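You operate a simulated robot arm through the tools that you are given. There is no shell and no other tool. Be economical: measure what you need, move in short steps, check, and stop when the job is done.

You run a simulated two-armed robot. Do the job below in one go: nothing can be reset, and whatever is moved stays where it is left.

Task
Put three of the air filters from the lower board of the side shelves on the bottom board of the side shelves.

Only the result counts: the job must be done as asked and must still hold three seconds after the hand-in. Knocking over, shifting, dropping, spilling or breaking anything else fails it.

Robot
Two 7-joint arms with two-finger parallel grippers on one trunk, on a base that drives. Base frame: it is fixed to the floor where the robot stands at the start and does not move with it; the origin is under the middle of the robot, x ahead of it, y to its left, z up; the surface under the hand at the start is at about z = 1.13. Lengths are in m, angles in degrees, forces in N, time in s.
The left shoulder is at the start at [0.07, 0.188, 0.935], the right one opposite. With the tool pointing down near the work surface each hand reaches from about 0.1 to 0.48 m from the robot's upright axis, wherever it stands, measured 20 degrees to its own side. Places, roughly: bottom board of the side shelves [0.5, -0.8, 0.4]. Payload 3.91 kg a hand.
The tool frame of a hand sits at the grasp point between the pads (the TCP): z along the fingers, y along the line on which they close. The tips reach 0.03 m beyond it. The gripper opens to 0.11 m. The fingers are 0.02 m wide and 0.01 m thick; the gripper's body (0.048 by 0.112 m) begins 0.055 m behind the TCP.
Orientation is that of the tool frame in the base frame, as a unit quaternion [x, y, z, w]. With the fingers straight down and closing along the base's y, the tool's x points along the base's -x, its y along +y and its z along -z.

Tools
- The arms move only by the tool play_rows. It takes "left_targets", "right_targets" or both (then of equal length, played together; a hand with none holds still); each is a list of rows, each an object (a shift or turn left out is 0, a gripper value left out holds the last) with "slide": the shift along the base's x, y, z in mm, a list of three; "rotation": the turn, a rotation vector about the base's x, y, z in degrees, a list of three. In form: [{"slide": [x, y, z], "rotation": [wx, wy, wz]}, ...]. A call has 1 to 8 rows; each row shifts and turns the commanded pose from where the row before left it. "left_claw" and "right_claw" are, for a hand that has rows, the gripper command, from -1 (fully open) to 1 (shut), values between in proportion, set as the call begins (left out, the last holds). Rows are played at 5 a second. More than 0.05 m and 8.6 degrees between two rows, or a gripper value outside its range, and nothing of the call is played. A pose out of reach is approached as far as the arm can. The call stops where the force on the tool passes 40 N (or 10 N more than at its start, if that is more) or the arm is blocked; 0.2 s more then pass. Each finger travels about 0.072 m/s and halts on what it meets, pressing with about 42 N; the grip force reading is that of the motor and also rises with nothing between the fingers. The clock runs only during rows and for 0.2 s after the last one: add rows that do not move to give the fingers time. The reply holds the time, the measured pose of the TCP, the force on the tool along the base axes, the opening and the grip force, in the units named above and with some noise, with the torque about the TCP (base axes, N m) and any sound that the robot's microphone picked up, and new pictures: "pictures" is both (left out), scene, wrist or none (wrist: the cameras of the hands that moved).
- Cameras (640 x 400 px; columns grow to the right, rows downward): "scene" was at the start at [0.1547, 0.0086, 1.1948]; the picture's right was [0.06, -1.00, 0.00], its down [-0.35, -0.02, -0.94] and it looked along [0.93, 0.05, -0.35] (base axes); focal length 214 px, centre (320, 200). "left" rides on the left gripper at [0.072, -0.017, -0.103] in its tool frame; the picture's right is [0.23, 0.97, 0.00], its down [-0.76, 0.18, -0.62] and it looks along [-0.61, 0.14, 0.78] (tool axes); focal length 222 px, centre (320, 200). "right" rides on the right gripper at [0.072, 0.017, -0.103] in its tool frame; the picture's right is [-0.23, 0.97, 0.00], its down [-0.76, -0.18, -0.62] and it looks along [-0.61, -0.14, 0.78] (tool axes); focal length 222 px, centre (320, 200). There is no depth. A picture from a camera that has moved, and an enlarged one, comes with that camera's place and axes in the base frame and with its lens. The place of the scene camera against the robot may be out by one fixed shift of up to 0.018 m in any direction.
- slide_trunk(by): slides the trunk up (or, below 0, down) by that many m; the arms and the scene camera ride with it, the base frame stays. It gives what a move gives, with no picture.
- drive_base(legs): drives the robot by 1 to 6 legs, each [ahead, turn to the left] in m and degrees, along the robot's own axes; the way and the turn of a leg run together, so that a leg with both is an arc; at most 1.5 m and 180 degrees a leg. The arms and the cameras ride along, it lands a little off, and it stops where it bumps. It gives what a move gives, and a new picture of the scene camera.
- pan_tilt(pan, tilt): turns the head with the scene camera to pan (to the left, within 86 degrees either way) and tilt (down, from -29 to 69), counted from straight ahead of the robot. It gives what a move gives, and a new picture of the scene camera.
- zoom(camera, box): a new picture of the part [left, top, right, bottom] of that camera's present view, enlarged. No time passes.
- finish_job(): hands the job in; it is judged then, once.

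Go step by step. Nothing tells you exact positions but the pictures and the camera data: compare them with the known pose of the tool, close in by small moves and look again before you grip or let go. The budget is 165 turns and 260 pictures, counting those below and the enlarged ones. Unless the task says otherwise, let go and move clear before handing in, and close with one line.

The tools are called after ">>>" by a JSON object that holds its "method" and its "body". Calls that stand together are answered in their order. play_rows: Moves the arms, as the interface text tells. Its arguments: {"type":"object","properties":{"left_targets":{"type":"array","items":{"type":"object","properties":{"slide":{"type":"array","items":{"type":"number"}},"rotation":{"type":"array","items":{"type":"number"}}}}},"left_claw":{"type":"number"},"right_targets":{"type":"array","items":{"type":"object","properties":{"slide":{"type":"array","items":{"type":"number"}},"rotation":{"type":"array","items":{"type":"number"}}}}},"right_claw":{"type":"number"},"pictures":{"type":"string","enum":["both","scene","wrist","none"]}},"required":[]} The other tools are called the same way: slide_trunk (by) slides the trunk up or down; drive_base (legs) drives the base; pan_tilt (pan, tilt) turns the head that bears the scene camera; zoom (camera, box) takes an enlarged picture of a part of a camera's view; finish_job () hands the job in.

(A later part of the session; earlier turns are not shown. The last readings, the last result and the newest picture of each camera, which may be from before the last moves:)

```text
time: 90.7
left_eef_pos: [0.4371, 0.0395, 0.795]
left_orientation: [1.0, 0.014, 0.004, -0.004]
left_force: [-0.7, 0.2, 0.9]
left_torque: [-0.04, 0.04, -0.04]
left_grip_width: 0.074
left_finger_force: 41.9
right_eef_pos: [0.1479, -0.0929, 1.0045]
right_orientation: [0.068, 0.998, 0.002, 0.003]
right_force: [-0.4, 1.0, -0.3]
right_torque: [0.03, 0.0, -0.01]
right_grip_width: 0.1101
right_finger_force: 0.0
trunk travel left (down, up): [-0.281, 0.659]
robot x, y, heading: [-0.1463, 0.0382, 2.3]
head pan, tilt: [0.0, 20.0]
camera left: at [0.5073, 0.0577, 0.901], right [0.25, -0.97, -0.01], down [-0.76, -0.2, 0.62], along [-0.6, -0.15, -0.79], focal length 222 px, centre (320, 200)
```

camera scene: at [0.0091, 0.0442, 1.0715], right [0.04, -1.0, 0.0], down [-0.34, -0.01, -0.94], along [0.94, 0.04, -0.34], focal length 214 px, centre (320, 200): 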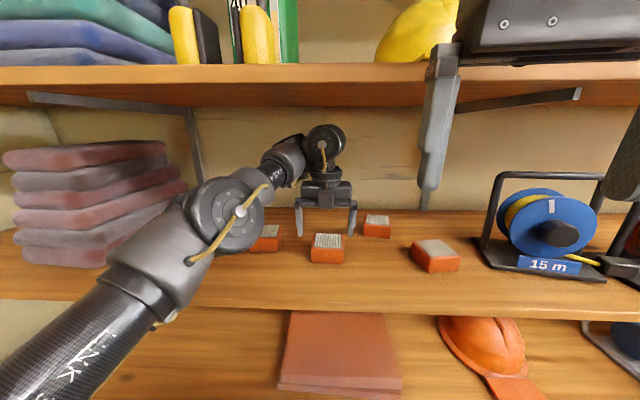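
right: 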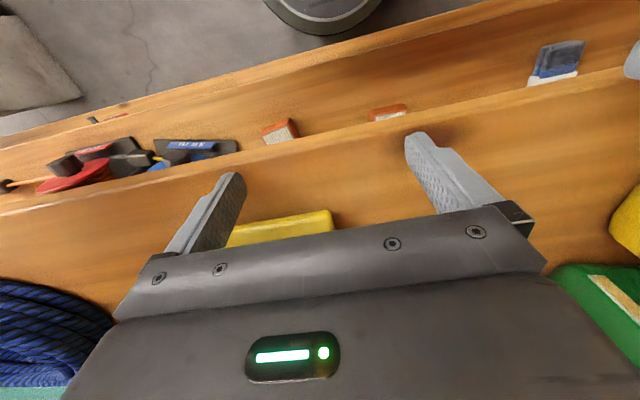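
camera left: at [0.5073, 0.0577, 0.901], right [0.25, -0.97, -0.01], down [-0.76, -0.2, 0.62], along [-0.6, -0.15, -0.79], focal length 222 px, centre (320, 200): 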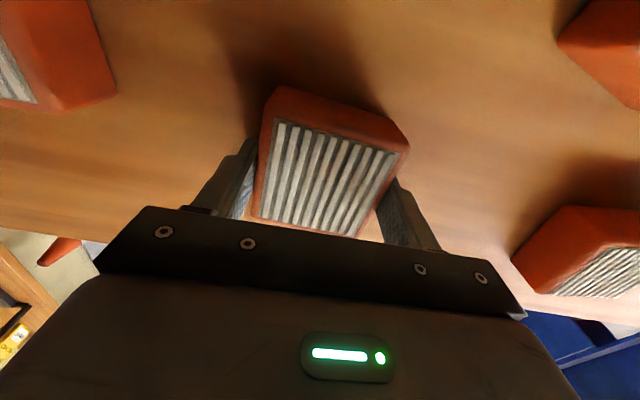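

Gripped at 0.074 m. Lift 3 cm with the trunk and back straight out.

>>> {"method": "slide_trunk", "body": {"by": 0.03}}

>>> {"method": "drive_base", "body": {"legs": [[-0.36, 0]]}}

```text
time: 91.4
left_eef_pos: [0.4362, 0.0392, 0.825]
left_orientation: [1.0, 0.014, 0.003, -0.003]
left_force: [-0.2, 0.3, -0.6]
left_torque: [0.0, 0.03, 0.02]
left_grip_width: 0.074
left_finger_force: 41.9
right_eef_pos: [0.148, -0.0934, 1.0348]
right_orientation: [0.068, 0.998, 0.002, 0.003]
right_force: [0.3, -0.5, 0.3]
right_torque: [-0.01, 0.04, -0.02]
right_grip_width: 0.11
right_finger_force: 0.0
trunk travel left (down, up): [-0.311, 0.629]
robot x, y, heading: [-0.1491, 0.0346, 2.6]
head pan, tilt: [0.0, 20.0]
```

```text
time: 93.7
left_eef_pos: [0.0774, 0.0208, 0.8275]
left_orientation: [1.0, 0.01, 0.006, -0.004]
left_force: [0.0, 0.6, -0.1]
left_torque: [0.01, -0.01, 0.01]
left_grip_width: 0.0742
left_finger_force: 41.6
right_eef_pos: [-0.2116, -0.1104, 1.0359]
right_orientation: [0.073, 0.997, 0.003, 0.003]
right_force: [0.0, 0.4, 1.1]
right_torque: [0.01, -0.01, 0.02]
right_grip_width: 0.1103
right_finger_force: 0.1
trunk travel left (down, up): [-0.311, 0.629]
robot x, y, heading: [-0.5038, 0.0236, 2.0]
head pan, tilt: [0.0, 20.0]
camera scene: at [-0.3499, 0.0293, 1.0618], right [0.03, -1.0, 0.0], down [-0.34, -0.01, -0.94], along [0.94, 0.03, -0.34], focal length 214 px, centre (320, 200)
```

scene: 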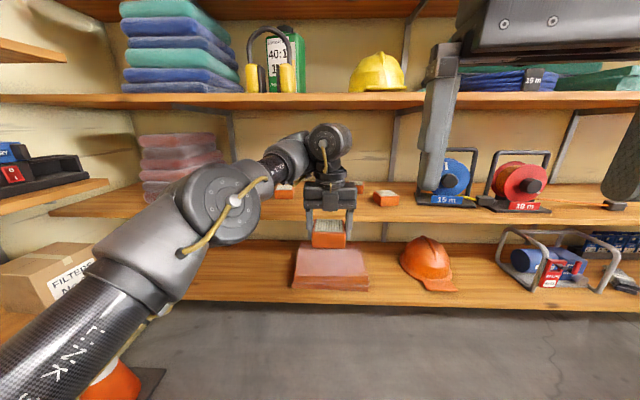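

Holding f2 in the open. Lower the trunk fully, then test how low the arm goes.

>>> {"method": "slide_trunk", "body": {"by": -0.31}}

>>> {"method": "play_rows", "body": {"left_targets": [{"slide": [5, 0, -25]}, {"slide": [5, -5, -25]}, {"slide": [5, -5, -25]}, {"slide": [0, 0, 0]}], "pictures": "scene"}}

```text
time: 96.8
left_eef_pos: [0.0791, 0.0209, 0.5159]
left_orientation: [1.0, 0.01, 0.004, -0.002]
left_force: [-0.1, 0.7, -1.3]
left_torque: [-0.01, 0.0, -0.01]
left_grip_width: 0.0735
left_finger_force: 42.2
right_eef_pos: [-0.2109, -0.1089, 0.7245]
right_orientation: [0.073, 0.997, 0.002, 0.003]
right_force: [0.4, 0.2, -0.1]
right_torque: [-0.01, -0.03, 0.01]
right_grip_width: 0.1102
right_finger_force: 0.0
trunk travel left (down, up): [-0.001, 0.939]
robot x, y, heading: [-0.5065, 0.021, 2.0]
head pan, tilt: [0.0, 20.0]
```

```text
time: 97.8
left_eef_pos: [0.0919, 0.0026, 0.4645]
left_orientation: [1.0, 0.01, -0.002, 0.004]
left_force: [-0.5, -0.9, -1.1]
left_torque: [-0.03, -0.01, 0.03]
left_grip_width: 0.0738
left_finger_force: 41.6
left hand out of reach, approached as far as the arm can: row 1, 2, 3
right_eef_pos: [-0.2106, -0.1104, 0.7239]
right_orientation: [0.072, 0.997, 0.002, 0.004]
right_force: [0.5, 0.1, 0.3]
right_torque: [-0.02, 0.01, 0.0]
right_grip_width: 0.11
right_finger_force: 0.0
trunk travel left (down, up): [-0.001, 0.939]
robot x, y, heading: [-0.5058, 0.0255, 1.7]
head pan, tilt: [0.0, 20.0]
camera scene: at [-0.3493, 0.0294, 0.7517], right [0.03, -1.0, 0.0], down [-0.34, -0.01, -0.94], along [0.94, 0.03, -0.34], focal length 214 px, centre (320, 200)
```

scene: 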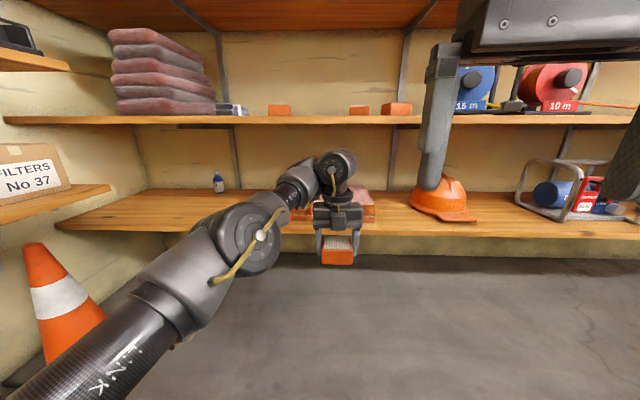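

TCP down to 0.4645 so far. Zoom to measure the bottom board's height and free space.

>>> {"method": "zoom", "body": {"camera": "scene", "box": [80, 100, 320, 250]}}

>>> {"method": "zoom", "body": {"camera": "scene", "box": [300, 180, 420, 255]}}

```text
2.67 times, centred on (200, 175) of scene
camera zoom: at [-0.3493, 0.0294, 0.7517], right [0.03, -1.0, 0.0], down [-0.34, -0.01, -0.94], along [0.94, 0.03, -0.34], focal length 572 px, centre (640, 267)
```

zoom: 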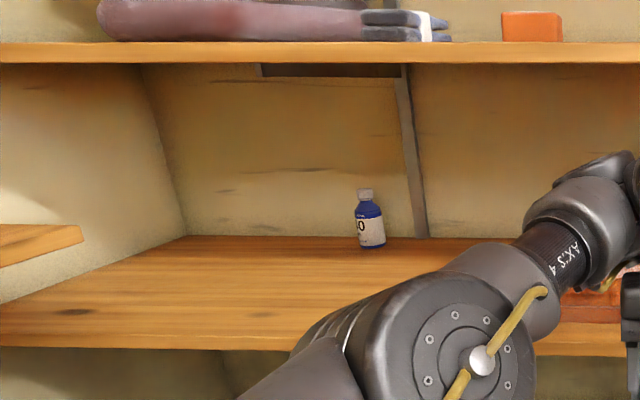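

```text
5.33 times, centred on (360, 218) of scene
camera zoom: at [-0.3493, 0.0294, 0.7517], right [0.03, -1.0, 0.0], down [-0.34, -0.01, -0.94], along [0.94, 0.03, -0.34], focal length 1144 px, centre (107, 107)
```

zoom: 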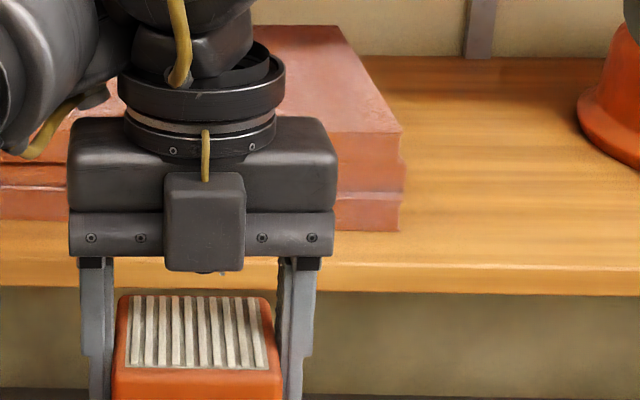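

Bottom board z≈0.396, so I need TCP≈0.436 for touchdown, 28 mm lower. Try a slight backward tilt to gain depth.

>>> {"method": "play_rows", "body": {"left_targets": [{"slide": [-10, 0, -12], "rotation": [0, 4, 0]}, {"slide": [-10, 0, -12], "rotation": [0, 4, 0]}, {"slide": [0, 0, -12], "rotation": [0, 0, 0]}, {"slide": [0, 0, 0]}], "pictures": "none"}}

```text
time: 98.8
left_eef_pos: [0.0715, -0.0011, 0.4285]
left_orientation: [0.998, 0.01, -0.067, -0.004]
left_force: [-0.6, 0.4, -0.7]
left_torque: [0.01, -0.02, -0.02]
left_grip_width: 0.0736
left_finger_force: 42.2
right_eef_pos: [-0.2109, -0.1101, 0.7247]
right_orientation: [0.072, 0.997, 0.002, 0.004]
right_force: [0.6, -0.1, -0.6]
right_torque: [-0.04, -0.01, 0.02]
right_grip_width: 0.1102
right_finger_force: 0.0
trunk travel left (down, up): [-0.001, 0.939]
robot x, y, heading: [-0.5075, 0.0233, 2.1]
head pan, tilt: [0.0, 20.0]
```

That reaches z=0.4285 with ~8° back tilt: enough. Plan: raise a little, turn left to ~34° and drive in to the free left part of the bottom board, around (0.41, 0.59).

>>> {"method": "slide_trunk", "body": {"by": 0.038}}

>>> {"method": "drive_base", "body": {"legs": [[0, 32], [0.3, 0]]}}

>>> {"method": "zoom", "body": {"camera": "left", "box": [0, 0, 640, 400]}}

```text
time: 99.6
left_eef_pos: [0.0734, -0.0004, 0.4669]
left_orientation: [0.998, 0.011, -0.067, -0.004]
left_force: [0.3, 0.1, 0.4]
left_torque: [-0.01, 0.05, 0.01]
left_grip_width: 0.0737
left_finger_force: 42.2
right_eef_pos: [-0.2102, -0.1095, 0.7629]
right_orientation: [0.072, 0.997, 0.003, 0.003]
right_force: [-1.1, 1.1, 0.1]
right_torque: [0.0, 0.0, 0.0]
right_grip_width: 0.11
right_finger_force: 0.1
trunk travel left (down, up): [-0.039, 0.901]
robot x, y, heading: [-0.5023, 0.0192, 1.6]
head pan, tilt: [0.0, 20.0]
```

```text
time: 103.2
left_eef_pos: [0.2454, 0.4855, 0.4667]
left_orientation: [0.955, 0.29, -0.065, 0.014]
left_force: [0.2, 0.3, -0.8]
left_torque: [0.0, -0.01, -0.03]
left_grip_width: 0.0733
left_finger_force: 42.2
right_eef_pos: [0.0649, 0.2404, 0.7622]
right_orientation: [-0.21, 0.978, 0.004, 0.003]
right_force: [0.1, -0.9, 0.8]
right_torque: [-0.02, 0.02, 0.01]
right_grip_width: 0.11
right_finger_force: 0.1
trunk travel left (down, up): [-0.039, 0.901]
robot x, y, heading: [-0.2555, 0.1919, 34.3]
head pan, tilt: [0.0, 20.0]
camera scene: at [-0.1221, 0.2773, 0.7897], right [0.57, -0.82, 0.0], down [-0.28, -0.19, -0.94], along [0.77, 0.53, -0.34], focal length 214 px, centre (320, 200)
```

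scene: 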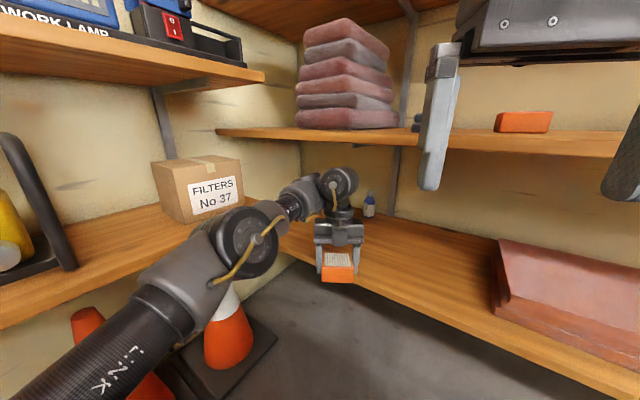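

```text
1.00 times, centred on (320, 200) of left (not enlarged: the box is as wide or as high as the picture)
camera zoom: at [0.3075, 0.5455, 0.5604], right [0.73, -0.69, -0.04], down [-0.46, -0.53, 0.72], along [-0.51, -0.5, -0.7], focal length 222 px, centre (320, 200)
```

zoom: 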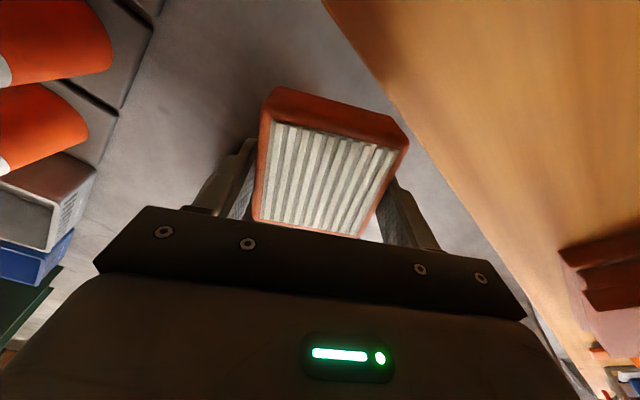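

On track: hand at (0.245, 0.486), lined up with the free area. Drive in the remaining 0.195 m.

>>> {"method": "drive_base", "body": {"legs": [[0.195, 0]]}}

>>> {"method": "zoom", "body": {"camera": "left", "box": [0, 0, 640, 400]}}

```text
time: 104.8
left_eef_pos: [0.407, 0.5889, 0.4669]
left_orientation: [0.956, 0.285, -0.065, 0.014]
left_force: [0.1, 0.5, -0.6]
left_torque: [0.01, 0.01, 0.01]
left_grip_width: 0.0734
left_finger_force: 42.1
right_eef_pos: [0.2248, 0.3475, 0.7616]
right_orientation: [-0.208, 0.978, 0.003, 0.003]
right_force: [0.3, -0.3, 0.7]
right_torque: [-0.02, 0.01, -0.01]
right_grip_width: 0.1101
right_finger_force: 0.1
trunk travel left (down, up): [-0.039, 0.901]
robot x, y, heading: [-0.0915, 0.3015, 33.8]
head pan, tilt: [0.0, 20.0]
camera scene: at [0.0373, 0.385, 0.7897], right [0.56, -0.83, 0.0], down [-0.28, -0.19, -0.94], along [0.78, 0.53, -0.34], focal length 214 px, centre (320, 200)
```

scene: 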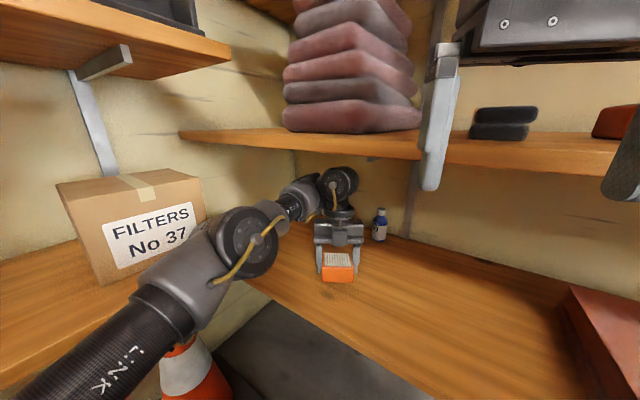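

```text
1.00 times, centred on (320, 200) of left (not enlarged: the box is as wide or as high as the picture)
camera zoom: at [0.4686, 0.6505, 0.5604], right [0.72, -0.69, -0.04], down [-0.46, -0.52, 0.72], along [-0.52, -0.5, -0.7], focal length 222 px, centre (320, 200)
```

zoom: 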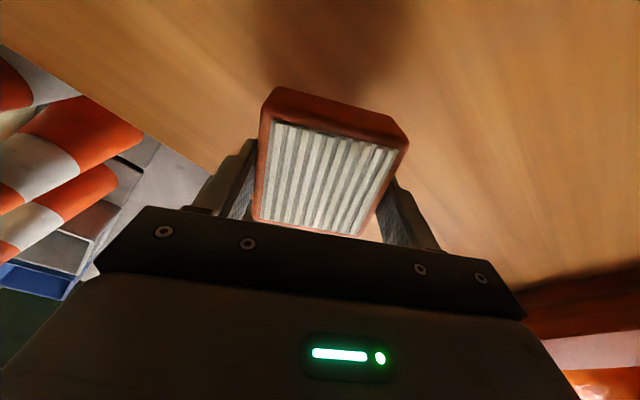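

The filter is over the bare board. Lower with the trunk by 24 mm and watch the force.

>>> {"method": "slide_trunk", "body": {"by": -0.024}}

>>> {"method": "zoom", "body": {"camera": "scene", "box": [260, 200, 420, 300]}}

```text
time: 105.5
left_eef_pos: [0.4067, 0.591, 0.4421]
left_orientation: [0.956, 0.285, -0.065, 0.013]
left_force: [-0.3, -0.2, -0.9]
left_torque: [0.01, -0.02, 0.0]
left_grip_width: 0.0733
left_finger_force: 42.4
right_eef_pos: [0.2245, 0.3472, 0.7376]
right_orientation: [-0.207, 0.978, 0.004, 0.003]
right_force: [0.0, 0.9, 0.0]
right_torque: [0.01, -0.04, 0.02]
right_grip_width: 0.1101
right_finger_force: 0.0
trunk travel left (down, up): [-0.015, 0.925]
robot x, y, heading: [-0.0912, 0.2979, 33.9]
head pan, tilt: [0.0, 20.0]
```

```text
4.00 times, centred on (340, 250) of scene
camera zoom: at [0.0372, 0.3849, 0.7657], right [0.56, -0.83, 0.0], down [-0.28, -0.19, -0.94], along [0.78, 0.53, -0.34], focal length 858 px, centre (240, 0)
```

zoom: 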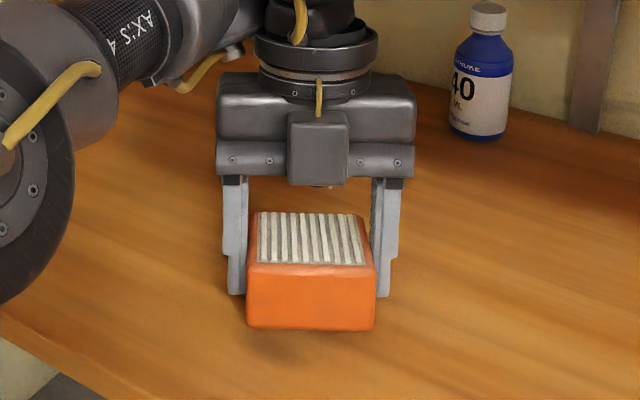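

Not in contact yet. Lower the last millimetres with the trunk in small steps.

>>> {"method": "slide_trunk", "body": {"by": -0.006}}

>>> {"method": "slide_trunk", "body": {"by": -0.004}}

```text
time: 106.0
left_eef_pos: [0.4063, 0.5899, 0.4416]
left_orientation: [0.956, 0.286, -0.06, 0.014]
left_force: [1.6, 0.2, 26.3]
left_torque: [-0.1, -1.31, -0.05]
left_grip_width: 0.0731
left_finger_force: 42.3
right_eef_pos: [0.2229, 0.3466, 0.7338]
right_orientation: [-0.207, 0.978, 0.003, 0.003]
right_force: [0.2, 0.1, 0.3]
right_torque: [0.0, 0.0, -0.02]
right_grip_width: 0.1098
right_finger_force: 0.0
trunk travel left (down, up): [-0.009, 0.931]
robot x, y, heading: [-0.0929, 0.3009, 34.1]
head pan, tilt: [0.0, 20.0]
```

```text
time: 106.4
left_eef_pos: [0.4058, 0.5901, 0.44]
left_orientation: [0.956, 0.285, -0.059, 0.015]
left_force: [-5.8, -2.8, 17.6]
left_torque: [0.1, -0.35, 0.04]
left_grip_width: 0.073
left_finger_force: 41.8
right_eef_pos: [0.2226, 0.3475, 0.7312]
right_orientation: [-0.206, 0.979, 0.003, 0.004]
right_force: [0.7, 0.1, 0.1]
right_torque: [0.02, -0.01, 0.0]
right_grip_width: 0.1097
right_finger_force: 0.0
trunk travel left (down, up): [-0.007, 0.933]
robot x, y, heading: [-0.0903, 0.2993, 34.2]
head pan, tilt: [0.0, 20.0]
stopped: the force on the tool passed its limit at 42 N (the readings are from after the stop); the commanded pose is now the measured one
```

Contact confirmed at TCP≈0.442. Relieve slightly and open the gripper.

>>> {"method": "slide_trunk", "body": {"by": 0.003}}

>>> {"method": "play_rows", "body": {"left_targets": [{"slide": [0, 0, 0]}, {"slide": [0, 0, 0]}, {"slide": [0, 0, 0]}, {"slide": [0, 0, 0]}], "left_claw": -0.85, "pictures": "both"}}

```text
time: 107.0
left_eef_pos: [0.4064, 0.5905, 0.4403]
left_orientation: [0.956, 0.286, -0.062, 0.014]
left_force: [-1.1, -1.4, 6.7]
left_torque: [-0.15, -0.34, -0.12]
left_grip_width: 0.0733
left_finger_force: 41.9
right_eef_pos: [0.225, 0.3473, 0.7327]
right_orientation: [-0.206, 0.978, 0.003, 0.003]
right_force: [-0.2, -0.8, -0.4]
right_torque: [-0.03, -0.02, -0.03]
right_grip_width: 0.1099
right_finger_force: 0.1
trunk travel left (down, up): [-0.01, 0.93]
robot x, y, heading: [-0.0919, 0.2983, 34.1]
head pan, tilt: [0.0, 20.0]
```

```text
time: 108.0
left_eef_pos: [0.4071, 0.5905, 0.4406]
left_orientation: [0.956, 0.286, -0.062, 0.015]
left_force: [0.5, -0.8, 0.1]
left_torque: [-0.04, 0.03, 0.01]
left_grip_width: 0.102
left_finger_force: 0.0
right_eef_pos: [0.225, 0.3467, 0.7339]
right_orientation: [-0.206, 0.978, 0.002, 0.003]
right_force: [0.3, 1.3, 0.4]
right_torque: [-0.03, 0.01, -0.02]
right_grip_width: 0.1098
right_finger_force: 0.1
trunk travel left (down, up): [-0.01, 0.93]
robot x, y, heading: [-0.094, 0.3005, 34.3]
head pan, tilt: [0.0, 20.0]
camera scene: at [0.0373, 0.3849, 0.7608], right [0.56, -0.83, 0.0], down [-0.28, -0.19, -0.94], along [0.78, 0.53, -0.34], focal length 214 px, centre (320, 200)
camera left: at [0.4686, 0.6509, 0.5346], right [0.72, -0.69, -0.04], down [-0.46, -0.52, 0.71], along [-0.51, -0.5, -0.7], focal length 222 px, centre (320, 200)
```

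scene: 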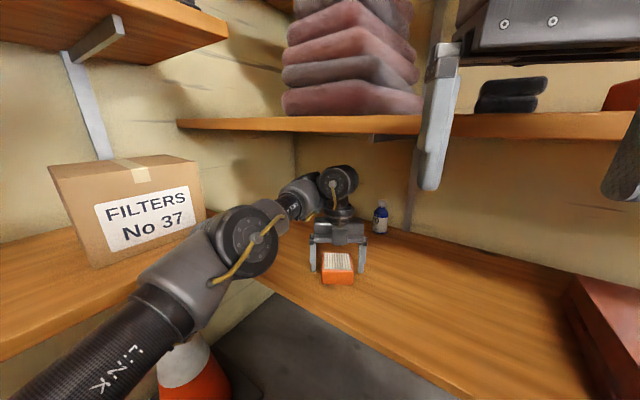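
left: 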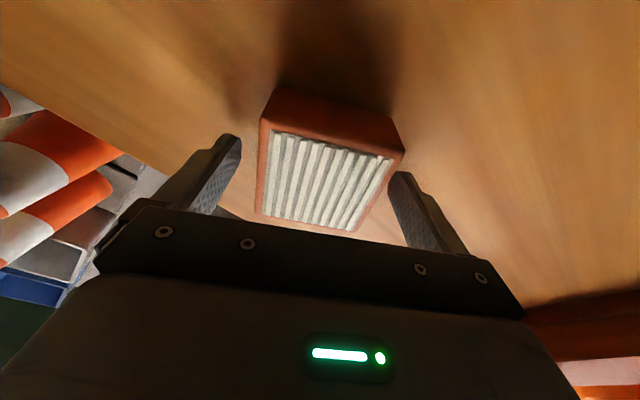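

Released and flat on the board. Back straight out along the finger direction, with a 1 cm lift.

>>> {"method": "slide_trunk", "body": {"by": 0.012}}

>>> {"method": "drive_base", "body": {"legs": [[-0.12, 0]]}}

>>> {"method": "zoom", "body": {"camera": "left", "box": [0, 0, 640, 400]}}

```text
time: 108.6
left_eef_pos: [0.4074, 0.5898, 0.4519]
left_orientation: [0.956, 0.286, -0.062, 0.015]
left_force: [0.2, -0.1, -0.2]
left_torque: [-0.01, 0.01, 0.01]
left_grip_width: 0.1017
left_finger_force: 0.0
right_eef_pos: [0.2235, 0.3476, 0.7443]
right_orientation: [-0.207, 0.978, 0.003, 0.003]
right_force: [0.5, -0.3, 0.2]
right_torque: [-0.01, 0.03, 0.0]
right_grip_width: 0.11
right_finger_force: 0.0
trunk travel left (down, up): [-0.022, 0.918]
robot x, y, heading: [-0.0918, 0.2988, 34.1]
head pan, tilt: [0.0, 20.0]
```

```text
time: 109.8
left_eef_pos: [0.3064, 0.5238, 0.4527]
left_orientation: [0.956, 0.286, -0.061, 0.015]
left_force: [-0.5, -0.7, -0.8]
left_torque: [-0.03, 0.01, -0.04]
left_grip_width: 0.1018
left_finger_force: 0.0
right_eef_pos: [0.1248, 0.28, 0.7454]
right_orientation: [-0.208, 0.978, 0.003, 0.003]
right_force: [0.2, 0.6, 0.1]
right_torque: [-0.01, 0.01, 0.01]
right_grip_width: 0.1101
right_finger_force: 0.1
trunk travel left (down, up): [-0.022, 0.918]
robot x, y, heading: [-0.1912, 0.2354, 34.2]
head pan, tilt: [0.0, 20.0]
camera scene: at [-0.0622, 0.3176, 0.7729], right [0.56, -0.83, 0.0], down [-0.28, -0.19, -0.94], along [0.78, 0.53, -0.34], focal length 214 px, centre (320, 200)
```

scene: 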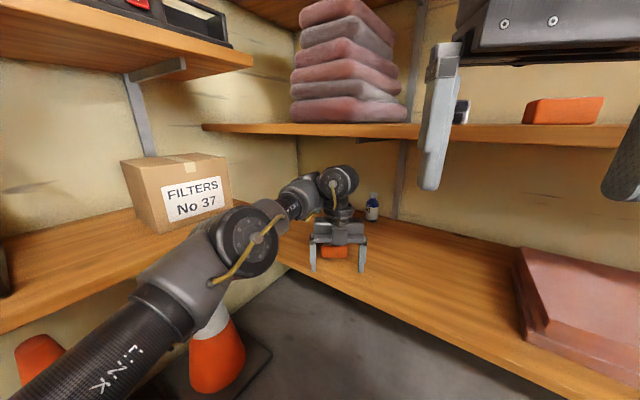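

```text
1.00 times, centred on (320, 200) of left (not enlarged: the box is as wide or as high as the picture)
camera zoom: at [0.369, 0.5837, 0.5467], right [0.72, -0.69, -0.04], down [-0.46, -0.52, 0.71], along [-0.51, -0.5, -0.7], focal length 222 px, centre (320, 200)
```

zoom: 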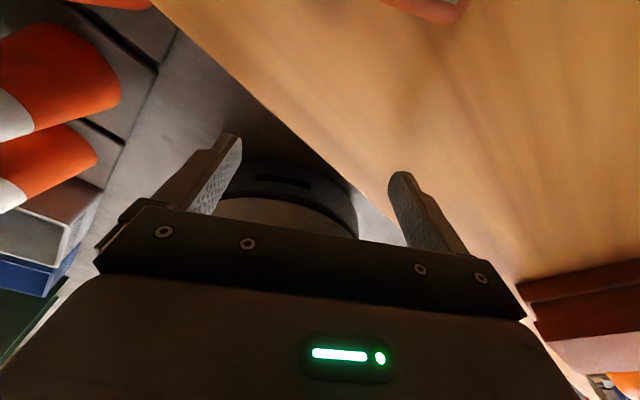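

Clean exit; f2 stays on the bottom board. Back out fully, raise to hover height, and turn toward f1 at about (0.474, 0.212).

>>> {"method": "drive_base", "body": {"legs": [[-0.38, 0]]}}

>>> {"method": "slide_trunk", "body": {"by": 0.384}}

>>> {"method": "drive_base", "body": {"legs": [[0, -20.8]]}}

```text
time: 112.2
left_eef_pos: [-0.0048, 0.3141, 0.4527]
left_orientation: [0.955, 0.288, -0.062, 0.014]
left_force: [-0.3, -1.0, 0.0]
left_torque: [0.0, 0.03, 0.0]
left_grip_width: 0.1015
left_finger_force: 0.1
right_eef_pos: [-0.1853, 0.0698, 0.7456]
right_orientation: [-0.21, 0.978, 0.003, 0.003]
right_force: [-0.3, -0.3, -0.4]
right_torque: [0.02, 0.0, -0.01]
right_grip_width: 0.11
right_finger_force: 0.0
trunk travel left (down, up): [-0.022, 0.918]
robot x, y, heading: [-0.501, 0.018, 34.4]
head pan, tilt: [0.0, 20.0]
camera scene: at [-0.3735, 0.1065, 0.7728], right [0.56, -0.83, 0.0], down [-0.28, -0.19, -0.94], along [0.78, 0.53, -0.34], focal length 214 px, centre (320, 200)
```

scene: 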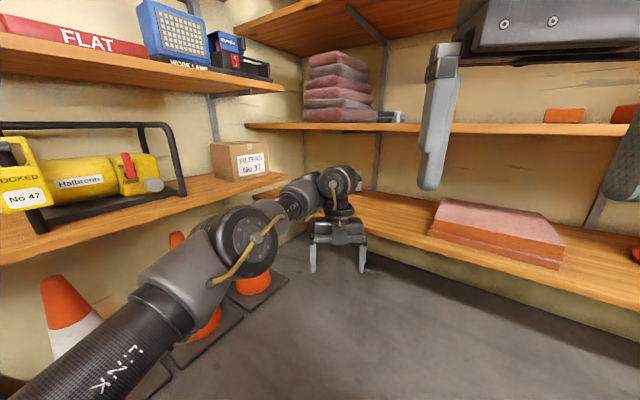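

```text
time: 115.9
left_eef_pos: [-0.005, 0.3141, 0.8357]
left_orientation: [0.955, 0.288, -0.062, 0.015]
left_force: [-0.2, 0.7, 0.9]
left_torque: [0.0, 0.03, 0.03]
left_grip_width: 0.1017
left_finger_force: 0.0
right_eef_pos: [-0.1857, 0.0692, 1.1295]
right_orientation: [-0.208, 0.978, 0.003, 0.003]
right_force: [0.0, 0.5, -0.2]
right_torque: [0.0, 0.0, -0.01]
right_grip_width: 0.11
right_finger_force: 0.0
trunk travel left (down, up): [-0.406, 0.534]
robot x, y, heading: [-0.5026, 0.0222, 34.4]
head pan, tilt: [0.0, 20.0]
```

```text
time: 117.4
left_eef_pos: [0.0654, 0.1149, 0.8369]
left_orientation: [0.992, 0.109, -0.064, 0.003]
left_force: [-0.5, -0.2, -0.2]
left_torque: [0.05, 0.01, -0.02]
left_grip_width: 0.1018
left_finger_force: 0.0
right_eef_pos: [-0.1897, -0.0481, 1.1293]
right_orientation: [-0.027, 1.0, 0.002, 0.003]
right_force: [-0.6, -0.7, -0.7]
right_torque: [0.03, 0.0, 0.01]
right_grip_width: 0.1099
right_finger_force: 0.0
trunk travel left (down, up): [-0.406, 0.534]
robot x, y, heading: [-0.5027, 0.0212, 13.4]
head pan, tilt: [0.0, 20.0]
camera scene: at [-0.3524, 0.0581, 1.1569], right [0.23, -0.97, 0.0], down [-0.33, -0.08, -0.94], along [0.91, 0.22, -0.34], focal length 214 px, centre (320, 200)
```

scene: 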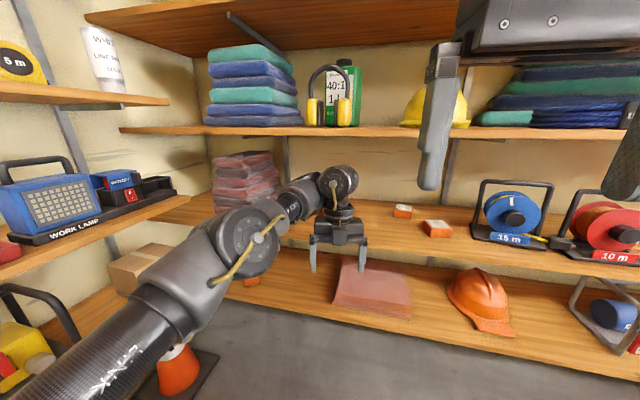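

Aimed well at f1. I'll tuck the right hand back a bit for clearance from the upper board, then drive in 0.40 m.

>>> {"method": "play_rows", "body": {"right_targets": [{"slide": [-40, 0, 0]}, {"slide": [-40, 0, 0]}, {"slide": [0, 0, 0]}], "pictures": "none"}}

>>> {"method": "drive_base", "body": {"legs": [[0.4, 0]]}}

>>> {"method": "zoom", "body": {"camera": "left", "box": [0, 0, 640, 400]}}

```text
time: 118.2
left_eef_pos: [0.0669, 0.1143, 0.8367]
left_orientation: [0.992, 0.11, -0.064, 0.004]
left_force: [-1.3, -0.3, -0.6]
left_torque: [0.03, 0.01, -0.02]
left_grip_width: 0.1018
left_finger_force: 0.0
right_eef_pos: [-0.2703, -0.0497, 1.1284]
right_orientation: [-0.027, 1.0, 0.002, 0.002]
right_force: [0.1, -0.4, -0.4]
right_torque: [0.01, -0.01, -0.01]
right_grip_width: 0.1099
right_finger_force: 0.1
trunk travel left (down, up): [-0.406, 0.534]
robot x, y, heading: [-0.5039, 0.0212, 13.5]
head pan, tilt: [0.0, 20.0]
```

```text
time: 120.7
left_eef_pos: [0.4566, 0.2099, 0.8355]
left_orientation: [0.992, 0.109, -0.064, 0.003]
left_force: [0.2, 0.0, -0.1]
left_torque: [-0.03, 0.02, -0.02]
left_grip_width: 0.1016
left_finger_force: 0.1
right_eef_pos: [0.1204, 0.0444, 1.1274]
right_orientation: [-0.028, 1.0, 0.003, 0.003]
right_force: [0.8, 0.2, -0.8]
right_torque: [0.0, 0.01, -0.03]
right_grip_width: 0.11
right_finger_force: 0.1
trunk travel left (down, up): [-0.406, 0.534]
robot x, y, heading: [-0.1134, 0.1169, 13.6]
head pan, tilt: [0.0, 20.0]
camera scene: at [0.0382, 0.1519, 1.1567], right [0.23, -0.97, 0.0], down [-0.33, -0.08, -0.94], along [0.91, 0.22, -0.34], focal length 214 px, centre (320, 200)
```

scene: 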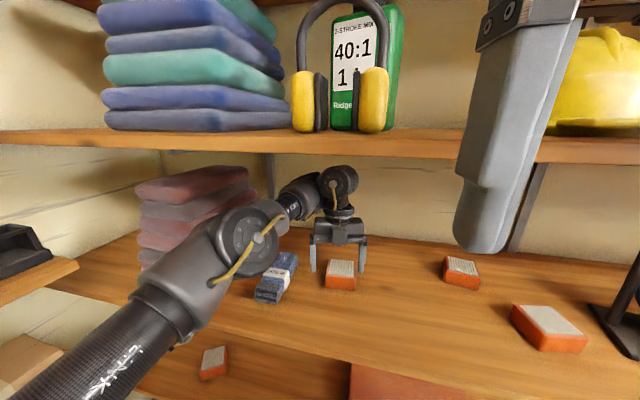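

```text
1.00 times, centred on (320, 200) of left (not enlarged: the box is as wide or as high as the picture)
camera zoom: at [0.5356, 0.2437, 0.9302], right [0.43, -0.9, -0.04], down [-0.62, -0.33, 0.71], along [-0.66, -0.29, -0.7], focal length 222 px, centre (320, 200)
```

zoom: 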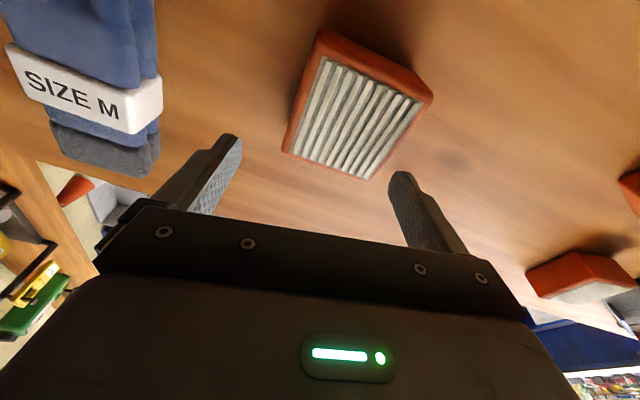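

f1 is seen at center (0.475, 0.196), yaw ≈5°. Shift and yaw the hand to match, then check.

>>> {"method": "play_rows", "body": {"left_targets": [{"slide": [9, -7, 0], "rotation": [0, 0, -4]}, {"slide": [9, -7, 0], "rotation": [0, 0, -3]}, {"slide": [0, 0, 0]}], "left_claw": -1, "pictures": "wrist"}}

```text
time: 121.5
left_eef_pos: [0.4678, 0.1955, 0.8363]
left_orientation: [0.997, 0.049, -0.064, 0.001]
left_force: [-1.4, 1.0, -0.7]
left_torque: [-0.02, -0.03, -0.01]
left_grip_width: 0.1099
left_finger_force: 0.1
left hand out of reach, approached as far as the arm can: row 2
right_eef_pos: [0.1193, 0.0428, 1.1279]
right_orientation: [-0.028, 1.0, 0.002, 0.003]
right_force: [0.3, 1.1, -0.5]
right_torque: [-0.01, 0.02, -0.02]
right_grip_width: 0.1097
right_finger_force: 0.0
trunk travel left (down, up): [-0.406, 0.534]
robot x, y, heading: [-0.1131, 0.1119, 13.2]
head pan, tilt: [0.0, 20.0]
camera left: at [0.5505, 0.2208, 0.9317], right [0.32, -0.95, -0.03], down [-0.66, -0.25, 0.71], along [-0.68, -0.21, -0.7], focal length 222 px, centre (320, 200)
```

left: 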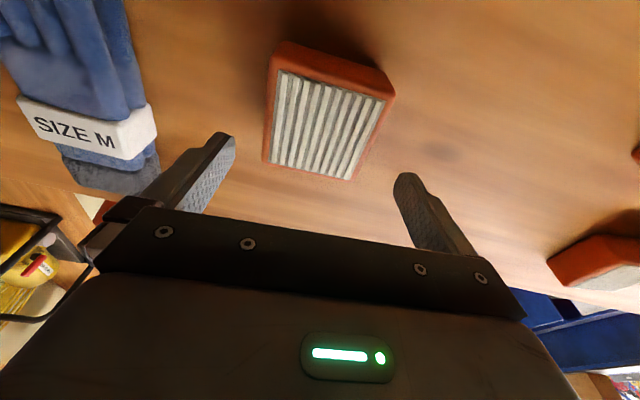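

Nearly aligned; x needs ~+11 mm, which I'll do with the base, then lower with the trunk.

>>> {"method": "drive_base", "body": {"legs": [[0.012, 0]]}}

>>> {"method": "slide_trunk", "body": {"by": -0.034}}

>>> {"method": "zoom", "body": {"camera": "left", "box": [0, 0, 640, 400]}}

```text
time: 122.3
left_eef_pos: [0.4796, 0.1984, 0.8371]
left_orientation: [0.997, 0.049, -0.064, 0.001]
left_force: [-0.3, 0.5, -0.6]
left_torque: [0.03, -0.02, -0.02]
left_grip_width: 0.1102
left_finger_force: 0.1
right_eef_pos: [0.1309, 0.0465, 1.1296]
right_orientation: [-0.027, 1.0, 0.002, 0.004]
right_force: [0.0, -0.3, 0.8]
right_torque: [-0.02, 0.01, -0.03]
right_grip_width: 0.1103
right_finger_force: 0.0
trunk travel left (down, up): [-0.406, 0.534]
robot x, y, heading: [-0.1039, 0.1174, 13.5]
head pan, tilt: [0.0, 20.0]
camera scene: at [0.0492, 0.1545, 1.1568], right [0.23, -0.97, 0.0], down [-0.33, -0.08, -0.94], along [0.91, 0.22, -0.34], focal length 214 px, centre (320, 200)
```

scene: 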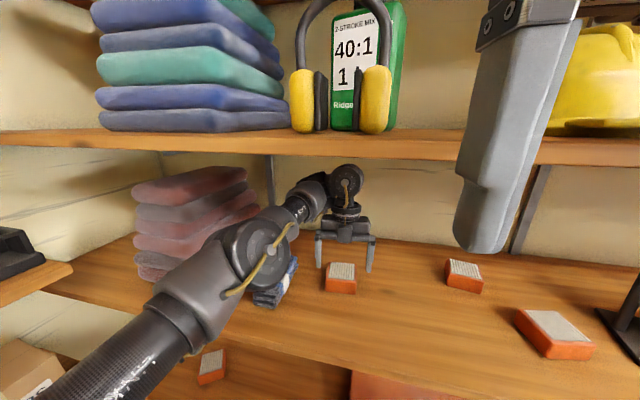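

```text
time: 123.0
left_eef_pos: [0.479, 0.1991, 0.8039]
left_orientation: [0.997, 0.049, -0.064, 0.001]
left_force: [0.4, 0.8, -0.1]
left_torque: [-0.01, -0.02, 0.03]
left_grip_width: 0.1099
left_finger_force: 0.0
right_eef_pos: [0.1311, 0.0459, 1.0939]
right_orientation: [-0.029, 1.0, 0.004, 0.004]
right_force: [-0.1, 0.5, -0.4]
right_torque: [0.0, -0.03, -0.01]
right_grip_width: 0.11
right_finger_force: 0.0
trunk travel left (down, up): [-0.372, 0.568]
robot x, y, heading: [-0.0993, 0.1138, 13.2]
head pan, tilt: [0.0, 20.0]
```

```text
1.00 times, centred on (320, 200) of left (not enlarged: the box is as wide or as high as the picture)
camera zoom: at [0.5614, 0.2233, 0.8982], right [0.32, -0.95, -0.03], down [-0.66, -0.25, 0.71], along [-0.68, -0.21, -0.7], focal length 222 px, centre (320, 200)
```

zoom: 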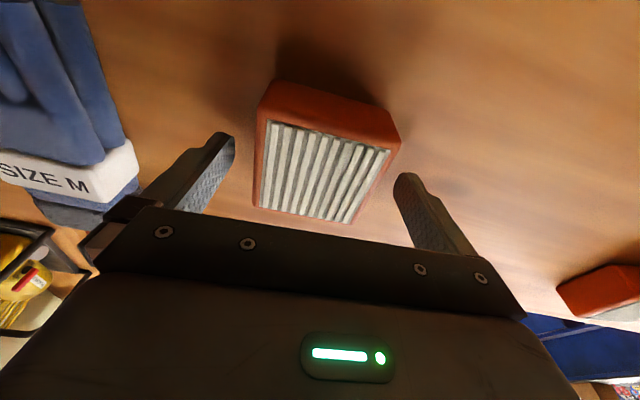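

Straddled well. Lower 7 mm more and close.

>>> {"method": "slide_trunk", "body": {"by": -0.007}}

>>> {"method": "play_rows", "body": {"left_targets": [{"slide": [0, 0, 0]}, {"slide": [0, 0, 0]}, {"slide": [0, 0, 0]}, {"slide": [0, 0, 0]}, {"slide": [0, 0, 0]}], "left_claw": 1, "pictures": "wrist"}}

```text
time: 123.6
left_eef_pos: [0.4783, 0.1989, 0.7965]
left_orientation: [0.997, 0.048, -0.064, 0.001]
left_force: [-0.6, 0.1, -0.8]
left_torque: [0.04, 0.01, 0.02]
left_grip_width: 0.11
left_finger_force: 0.1
right_eef_pos: [0.1308, 0.0467, 1.0864]
right_orientation: [-0.028, 1.0, 0.002, 0.003]
right_force: [-0.3, -0.4, 0.0]
right_torque: [-0.02, 0.0, 0.05]
right_grip_width: 0.1101
right_finger_force: 0.1
trunk travel left (down, up): [-0.365, 0.575]
robot x, y, heading: [-0.1016, 0.1175, 13.3]
head pan, tilt: [0.0, 20.0]
```

```text
time: 124.8
left_eef_pos: [0.4793, 0.1978, 0.7975]
left_orientation: [0.997, 0.049, -0.064, 0.001]
left_force: [-0.5, -0.6, -0.2]
left_torque: [-0.05, -0.04, 0.01]
left_grip_width: 0.0734
left_finger_force: 42.0
right_eef_pos: [0.1322, 0.047, 1.0876]
right_orientation: [-0.028, 1.0, 0.002, 0.003]
right_force: [0.0, 0.1, 0.5]
right_torque: [-0.01, 0.02, 0.03]
right_grip_width: 0.1102
right_finger_force: 0.0
trunk travel left (down, up): [-0.365, 0.575]
robot x, y, heading: [-0.1019, 0.1188, 13.2]
head pan, tilt: [0.0, 20.0]
camera left: at [0.5619, 0.2233, 0.8908], right [0.32, -0.95, -0.03], down [-0.66, -0.25, 0.71], along [-0.68, -0.21, -0.7], focal length 222 px, centre (320, 200)
```

left: 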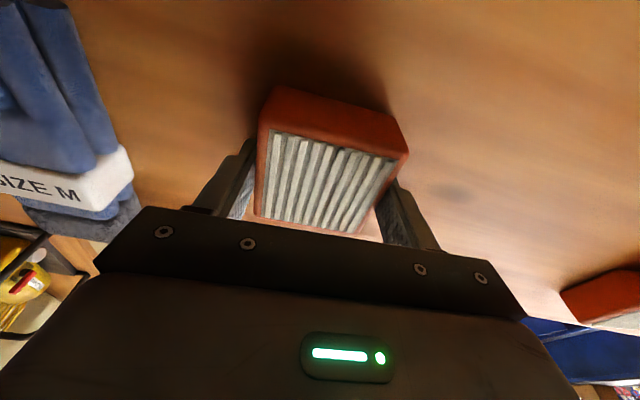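

f1 gripped. Lift, back out, lower the trunk, and restore the hand yaw in the open.

>>> {"method": "slide_trunk", "body": {"by": 0.03}}

>>> {"method": "drive_base", "body": {"legs": [[-0.41, 0]]}}

>>> {"method": "slide_trunk", "body": {"by": -0.36}}

>>> {"method": "play_rows", "body": {"left_targets": [{"rotation": [0, 0, 4]}, {"rotation": [0, 0, 3.5]}, {"slide": [0, 0, 0]}], "pictures": "none"}}

```text
time: 125.5
left_eef_pos: [0.4784, 0.1979, 0.8256]
left_orientation: [0.997, 0.048, -0.064, 0.002]
left_force: [0.8, 0.3, -0.7]
left_torque: [0.03, -0.01, 0.0]
left_grip_width: 0.0735
left_finger_force: 42.3
right_eef_pos: [0.1336, 0.0471, 1.1171]
right_orientation: [-0.029, 1.0, 0.002, 0.003]
right_force: [0.5, -0.3, 0.7]
right_torque: [0.0, 0.04, -0.02]
right_grip_width: 0.11
right_finger_force: 0.0
trunk travel left (down, up): [-0.395, 0.545]
robot x, y, heading: [-0.104, 0.1216, 13.6]
head pan, tilt: [0.0, 20.0]
```

```text
time: 128.1
left_eef_pos: [0.072, 0.101, 0.8272]
left_orientation: [0.997, 0.048, -0.064, 0.001]
left_force: [-0.7, 0.0, -0.6]
left_torque: [0.01, -0.01, 0.02]
left_grip_width: 0.0733
left_finger_force: 42.0
right_eef_pos: [-0.2752, -0.0512, 1.1173]
right_orientation: [-0.027, 1.0, 0.002, 0.004]
right_force: [0.2, 0.0, -0.9]
right_torque: [-0.01, -0.03, 0.0]
right_grip_width: 0.1102
right_finger_force: 0.0
trunk travel left (down, up): [-0.395, 0.545]
robot x, y, heading: [-0.5095, 0.0208, 13.2]
head pan, tilt: [0.0, 20.0]
camera scene: at [-0.3584, 0.0572, 1.1459], right [0.23, -0.97, 0.0], down [-0.33, -0.08, -0.94], along [0.91, 0.22, -0.34], focal length 214 px, centre (320, 200)
```

scene: 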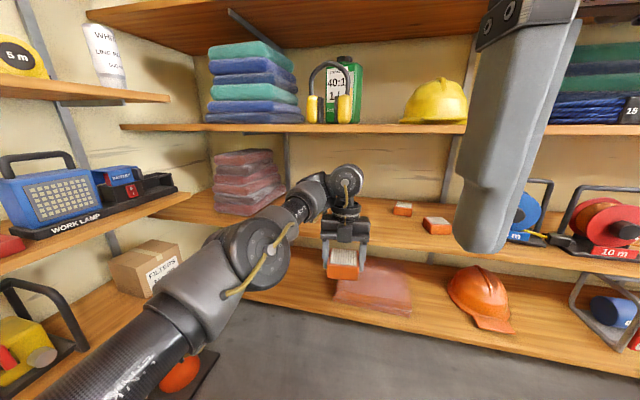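

```text
time: 131.6
left_eef_pos: [0.0736, 0.1007, 0.466]
left_orientation: [0.997, 0.048, -0.064, 0.001]
left_force: [0.3, 0.9, -0.9]
left_torque: [-0.02, 0.03, 0.01]
left_grip_width: 0.0734
left_finger_force: 41.9
right_eef_pos: [-0.2762, -0.0502, 0.7558]
right_orientation: [-0.028, 1.0, 0.003, 0.003]
right_force: [-0.5, 0.3, -0.5]
right_torque: [-0.02, -0.05, -0.02]
right_grip_width: 0.1098
right_finger_force: 0.1
trunk travel left (down, up): [-0.035, 0.905]
robot x, y, heading: [-0.5075, 0.0218, 13.6]
head pan, tilt: [0.0, 20.0]
```

```text
time: 132.4
left_eef_pos: [0.0731, 0.1015, 0.4662]
left_orientation: [0.991, 0.114, -0.063, 0.007]
left_force: [-0.6, -0.7, -0.4]
left_torque: [-0.02, 0.01, 0.0]
left_grip_width: 0.0732
left_finger_force: 42.1
right_eef_pos: [-0.2763, -0.0505, 0.756]
right_orientation: [-0.028, 1.0, 0.002, 0.004]
right_force: [0.3, 0.5, -0.6]
right_torque: [-0.02, 0.01, 0.03]
right_grip_width: 0.1105
right_finger_force: 0.0
trunk travel left (down, up): [-0.035, 0.905]
robot x, y, heading: [-0.5051, 0.0181, 13.4]
head pan, tilt: [0.0, 20.0]
```

Now turn to 28° and drive toward the placing spot around (0.41, 0.445).

>>> {"method": "drive_base", "body": {"legs": [[0, 14.6], [0.25, 0]]}}

```text
time: 135.1
left_eef_pos: [0.2602, 0.3641, 0.4666]
left_orientation: [0.969, 0.237, -0.062, 0.013]
left_force: [-0.5, 0.0, -1.2]
left_torque: [0.0, 0.02, -0.02]
left_grip_width: 0.0734
left_finger_force: 42.5
right_eef_pos: [-0.0396, 0.1287, 0.7562]
right_orientation: [-0.153, 0.988, 0.003, 0.003]
right_force: [0.5, 0.7, 0.3]
right_torque: [0.0, 0.0, 0.03]
right_grip_width: 0.1099
right_finger_force: 0.1
trunk travel left (down, up): [-0.035, 0.905]
robot x, y, heading: [-0.2792, 0.1386, 27.7]
head pan, tilt: [0.0, 20.0]
camera scene: at [-0.1451, 0.2107, 0.7858], right [0.47, -0.88, 0.0], down [-0.3, -0.16, -0.94], along [0.83, 0.44, -0.34], focal length 214 px, centre (320, 200)
```

scene: 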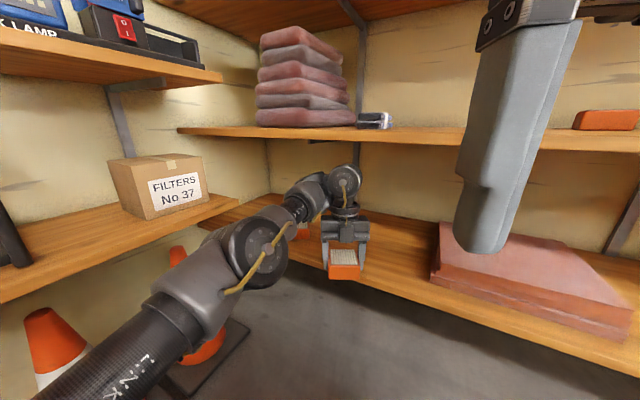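

Good line. Drive in the last 0.168 m, then lower to just above contact.

>>> {"method": "drive_base", "body": {"legs": [[0.168, 0]]}}

>>> {"method": "slide_trunk", "body": {"by": -0.022}}

>>> {"method": "zoom", "body": {"camera": "left", "box": [0, 0, 640, 400]}}

```text
time: 136.6
left_eef_pos: [0.4068, 0.4431, 0.4659]
left_orientation: [0.969, 0.237, -0.062, 0.013]
left_force: [0.9, 1.7, -1.7]
left_torque: [0.01, -0.02, -0.05]
left_grip_width: 0.0733
left_finger_force: 42.0
right_eef_pos: [0.1085, 0.2093, 0.7575]
right_orientation: [-0.155, 0.988, 0.003, 0.002]
right_force: [-0.6, -0.3, 0.1]
right_torque: [0.0, 0.03, 0.03]
right_grip_width: 0.11
right_finger_force: 0.1
trunk travel left (down, up): [-0.035, 0.905]
robot x, y, heading: [-0.1369, 0.2149, 27.7]
head pan, tilt: [0.0, 20.0]
camera scene: at [0.003, 0.2894, 0.7858], right [0.47, -0.88, 0.0], down [-0.3, -0.16, -0.94], along [0.83, 0.44, -0.34], focal length 214 px, centre (320, 200)
```

scene: 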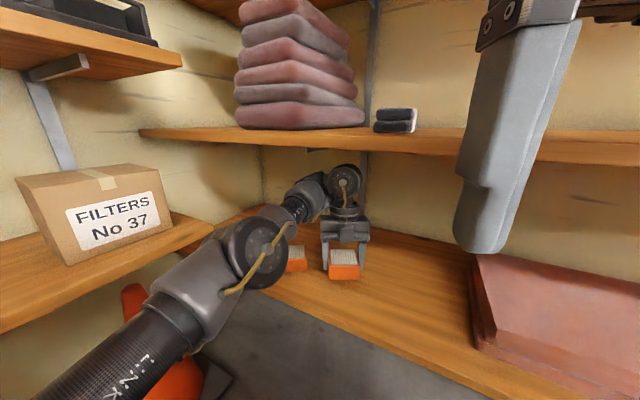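

```text
time: 137.3
left_eef_pos: [0.4083, 0.4418, 0.4451]
left_orientation: [0.969, 0.237, -0.062, 0.014]
left_force: [-0.4, 0.7, 0.2]
left_torque: [0.03, 0.01, 0.03]
left_grip_width: 0.0731
left_finger_force: 42.0
right_eef_pos: [0.1088, 0.2093, 0.7344]
right_orientation: [-0.154, 0.988, 0.004, 0.002]
right_force: [0.1, 0.6, 0.0]
right_torque: [-0.01, 0.02, -0.02]
right_grip_width: 0.1102
right_finger_force: 0.0
trunk travel left (down, up): [-0.013, 0.927]
robot x, y, heading: [-0.1353, 0.2226, 27.5]
head pan, tilt: [0.0, 20.0]
```

```text
1.00 times, centred on (320, 200) of left (not enlarged: the box is as wide or as high as the picture)
camera zoom: at [0.4744, 0.4973, 0.5388], right [0.65, -0.76, -0.03], down [-0.52, -0.47, 0.71], along [-0.56, -0.45, -0.7], focal length 222 px, centre (320, 200)
```

zoom: 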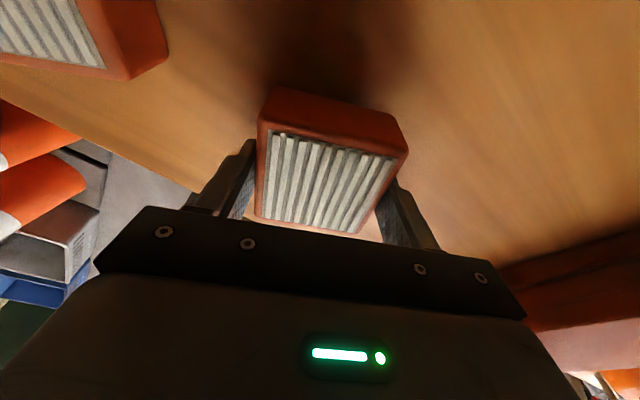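

Plenty of gap to f2. Lower the last bit.

>>> {"method": "slide_trunk", "body": {"by": -0.005}}

>>> {"method": "slide_trunk", "body": {"by": -0.003}}

```text
time: 137.8
left_eef_pos: [0.4069, 0.4427, 0.4396]
left_orientation: [0.969, 0.237, -0.062, 0.014]
left_force: [-0.1, 0.3, -0.1]
left_torque: [-0.01, 0.02, 0.02]
left_grip_width: 0.073
left_finger_force: 42.8
right_eef_pos: [0.1087, 0.2082, 0.7299]
right_orientation: [-0.154, 0.988, 0.004, 0.003]
right_force: [-0.1, 0.0, 0.6]
right_torque: [0.01, -0.01, 0.01]
right_grip_width: 0.11
right_finger_force: 0.1
trunk travel left (down, up): [-0.008, 0.932]
robot x, y, heading: [-0.1371, 0.2199, 28.0]
head pan, tilt: [0.0, 20.0]
```

```text
time: 138.3
left_eef_pos: [0.4074, 0.4421, 0.437]
left_orientation: [0.969, 0.238, -0.061, 0.013]
left_force: [0.6, -0.1, 1.3]
left_torque: [-0.06, -0.04, 0.01]
left_grip_width: 0.0732
left_finger_force: 42.1
right_eef_pos: [0.1083, 0.2096, 0.7278]
right_orientation: [-0.153, 0.988, 0.003, 0.003]
right_force: [0.4, -0.1, 0.2]
right_torque: [-0.02, -0.01, 0.0]
right_grip_width: 0.1098
right_finger_force: 0.0
trunk travel left (down, up): [-0.005, 0.935]
robot x, y, heading: [-0.1328, 0.2163, 28.0]
head pan, tilt: [0.0, 20.0]
```

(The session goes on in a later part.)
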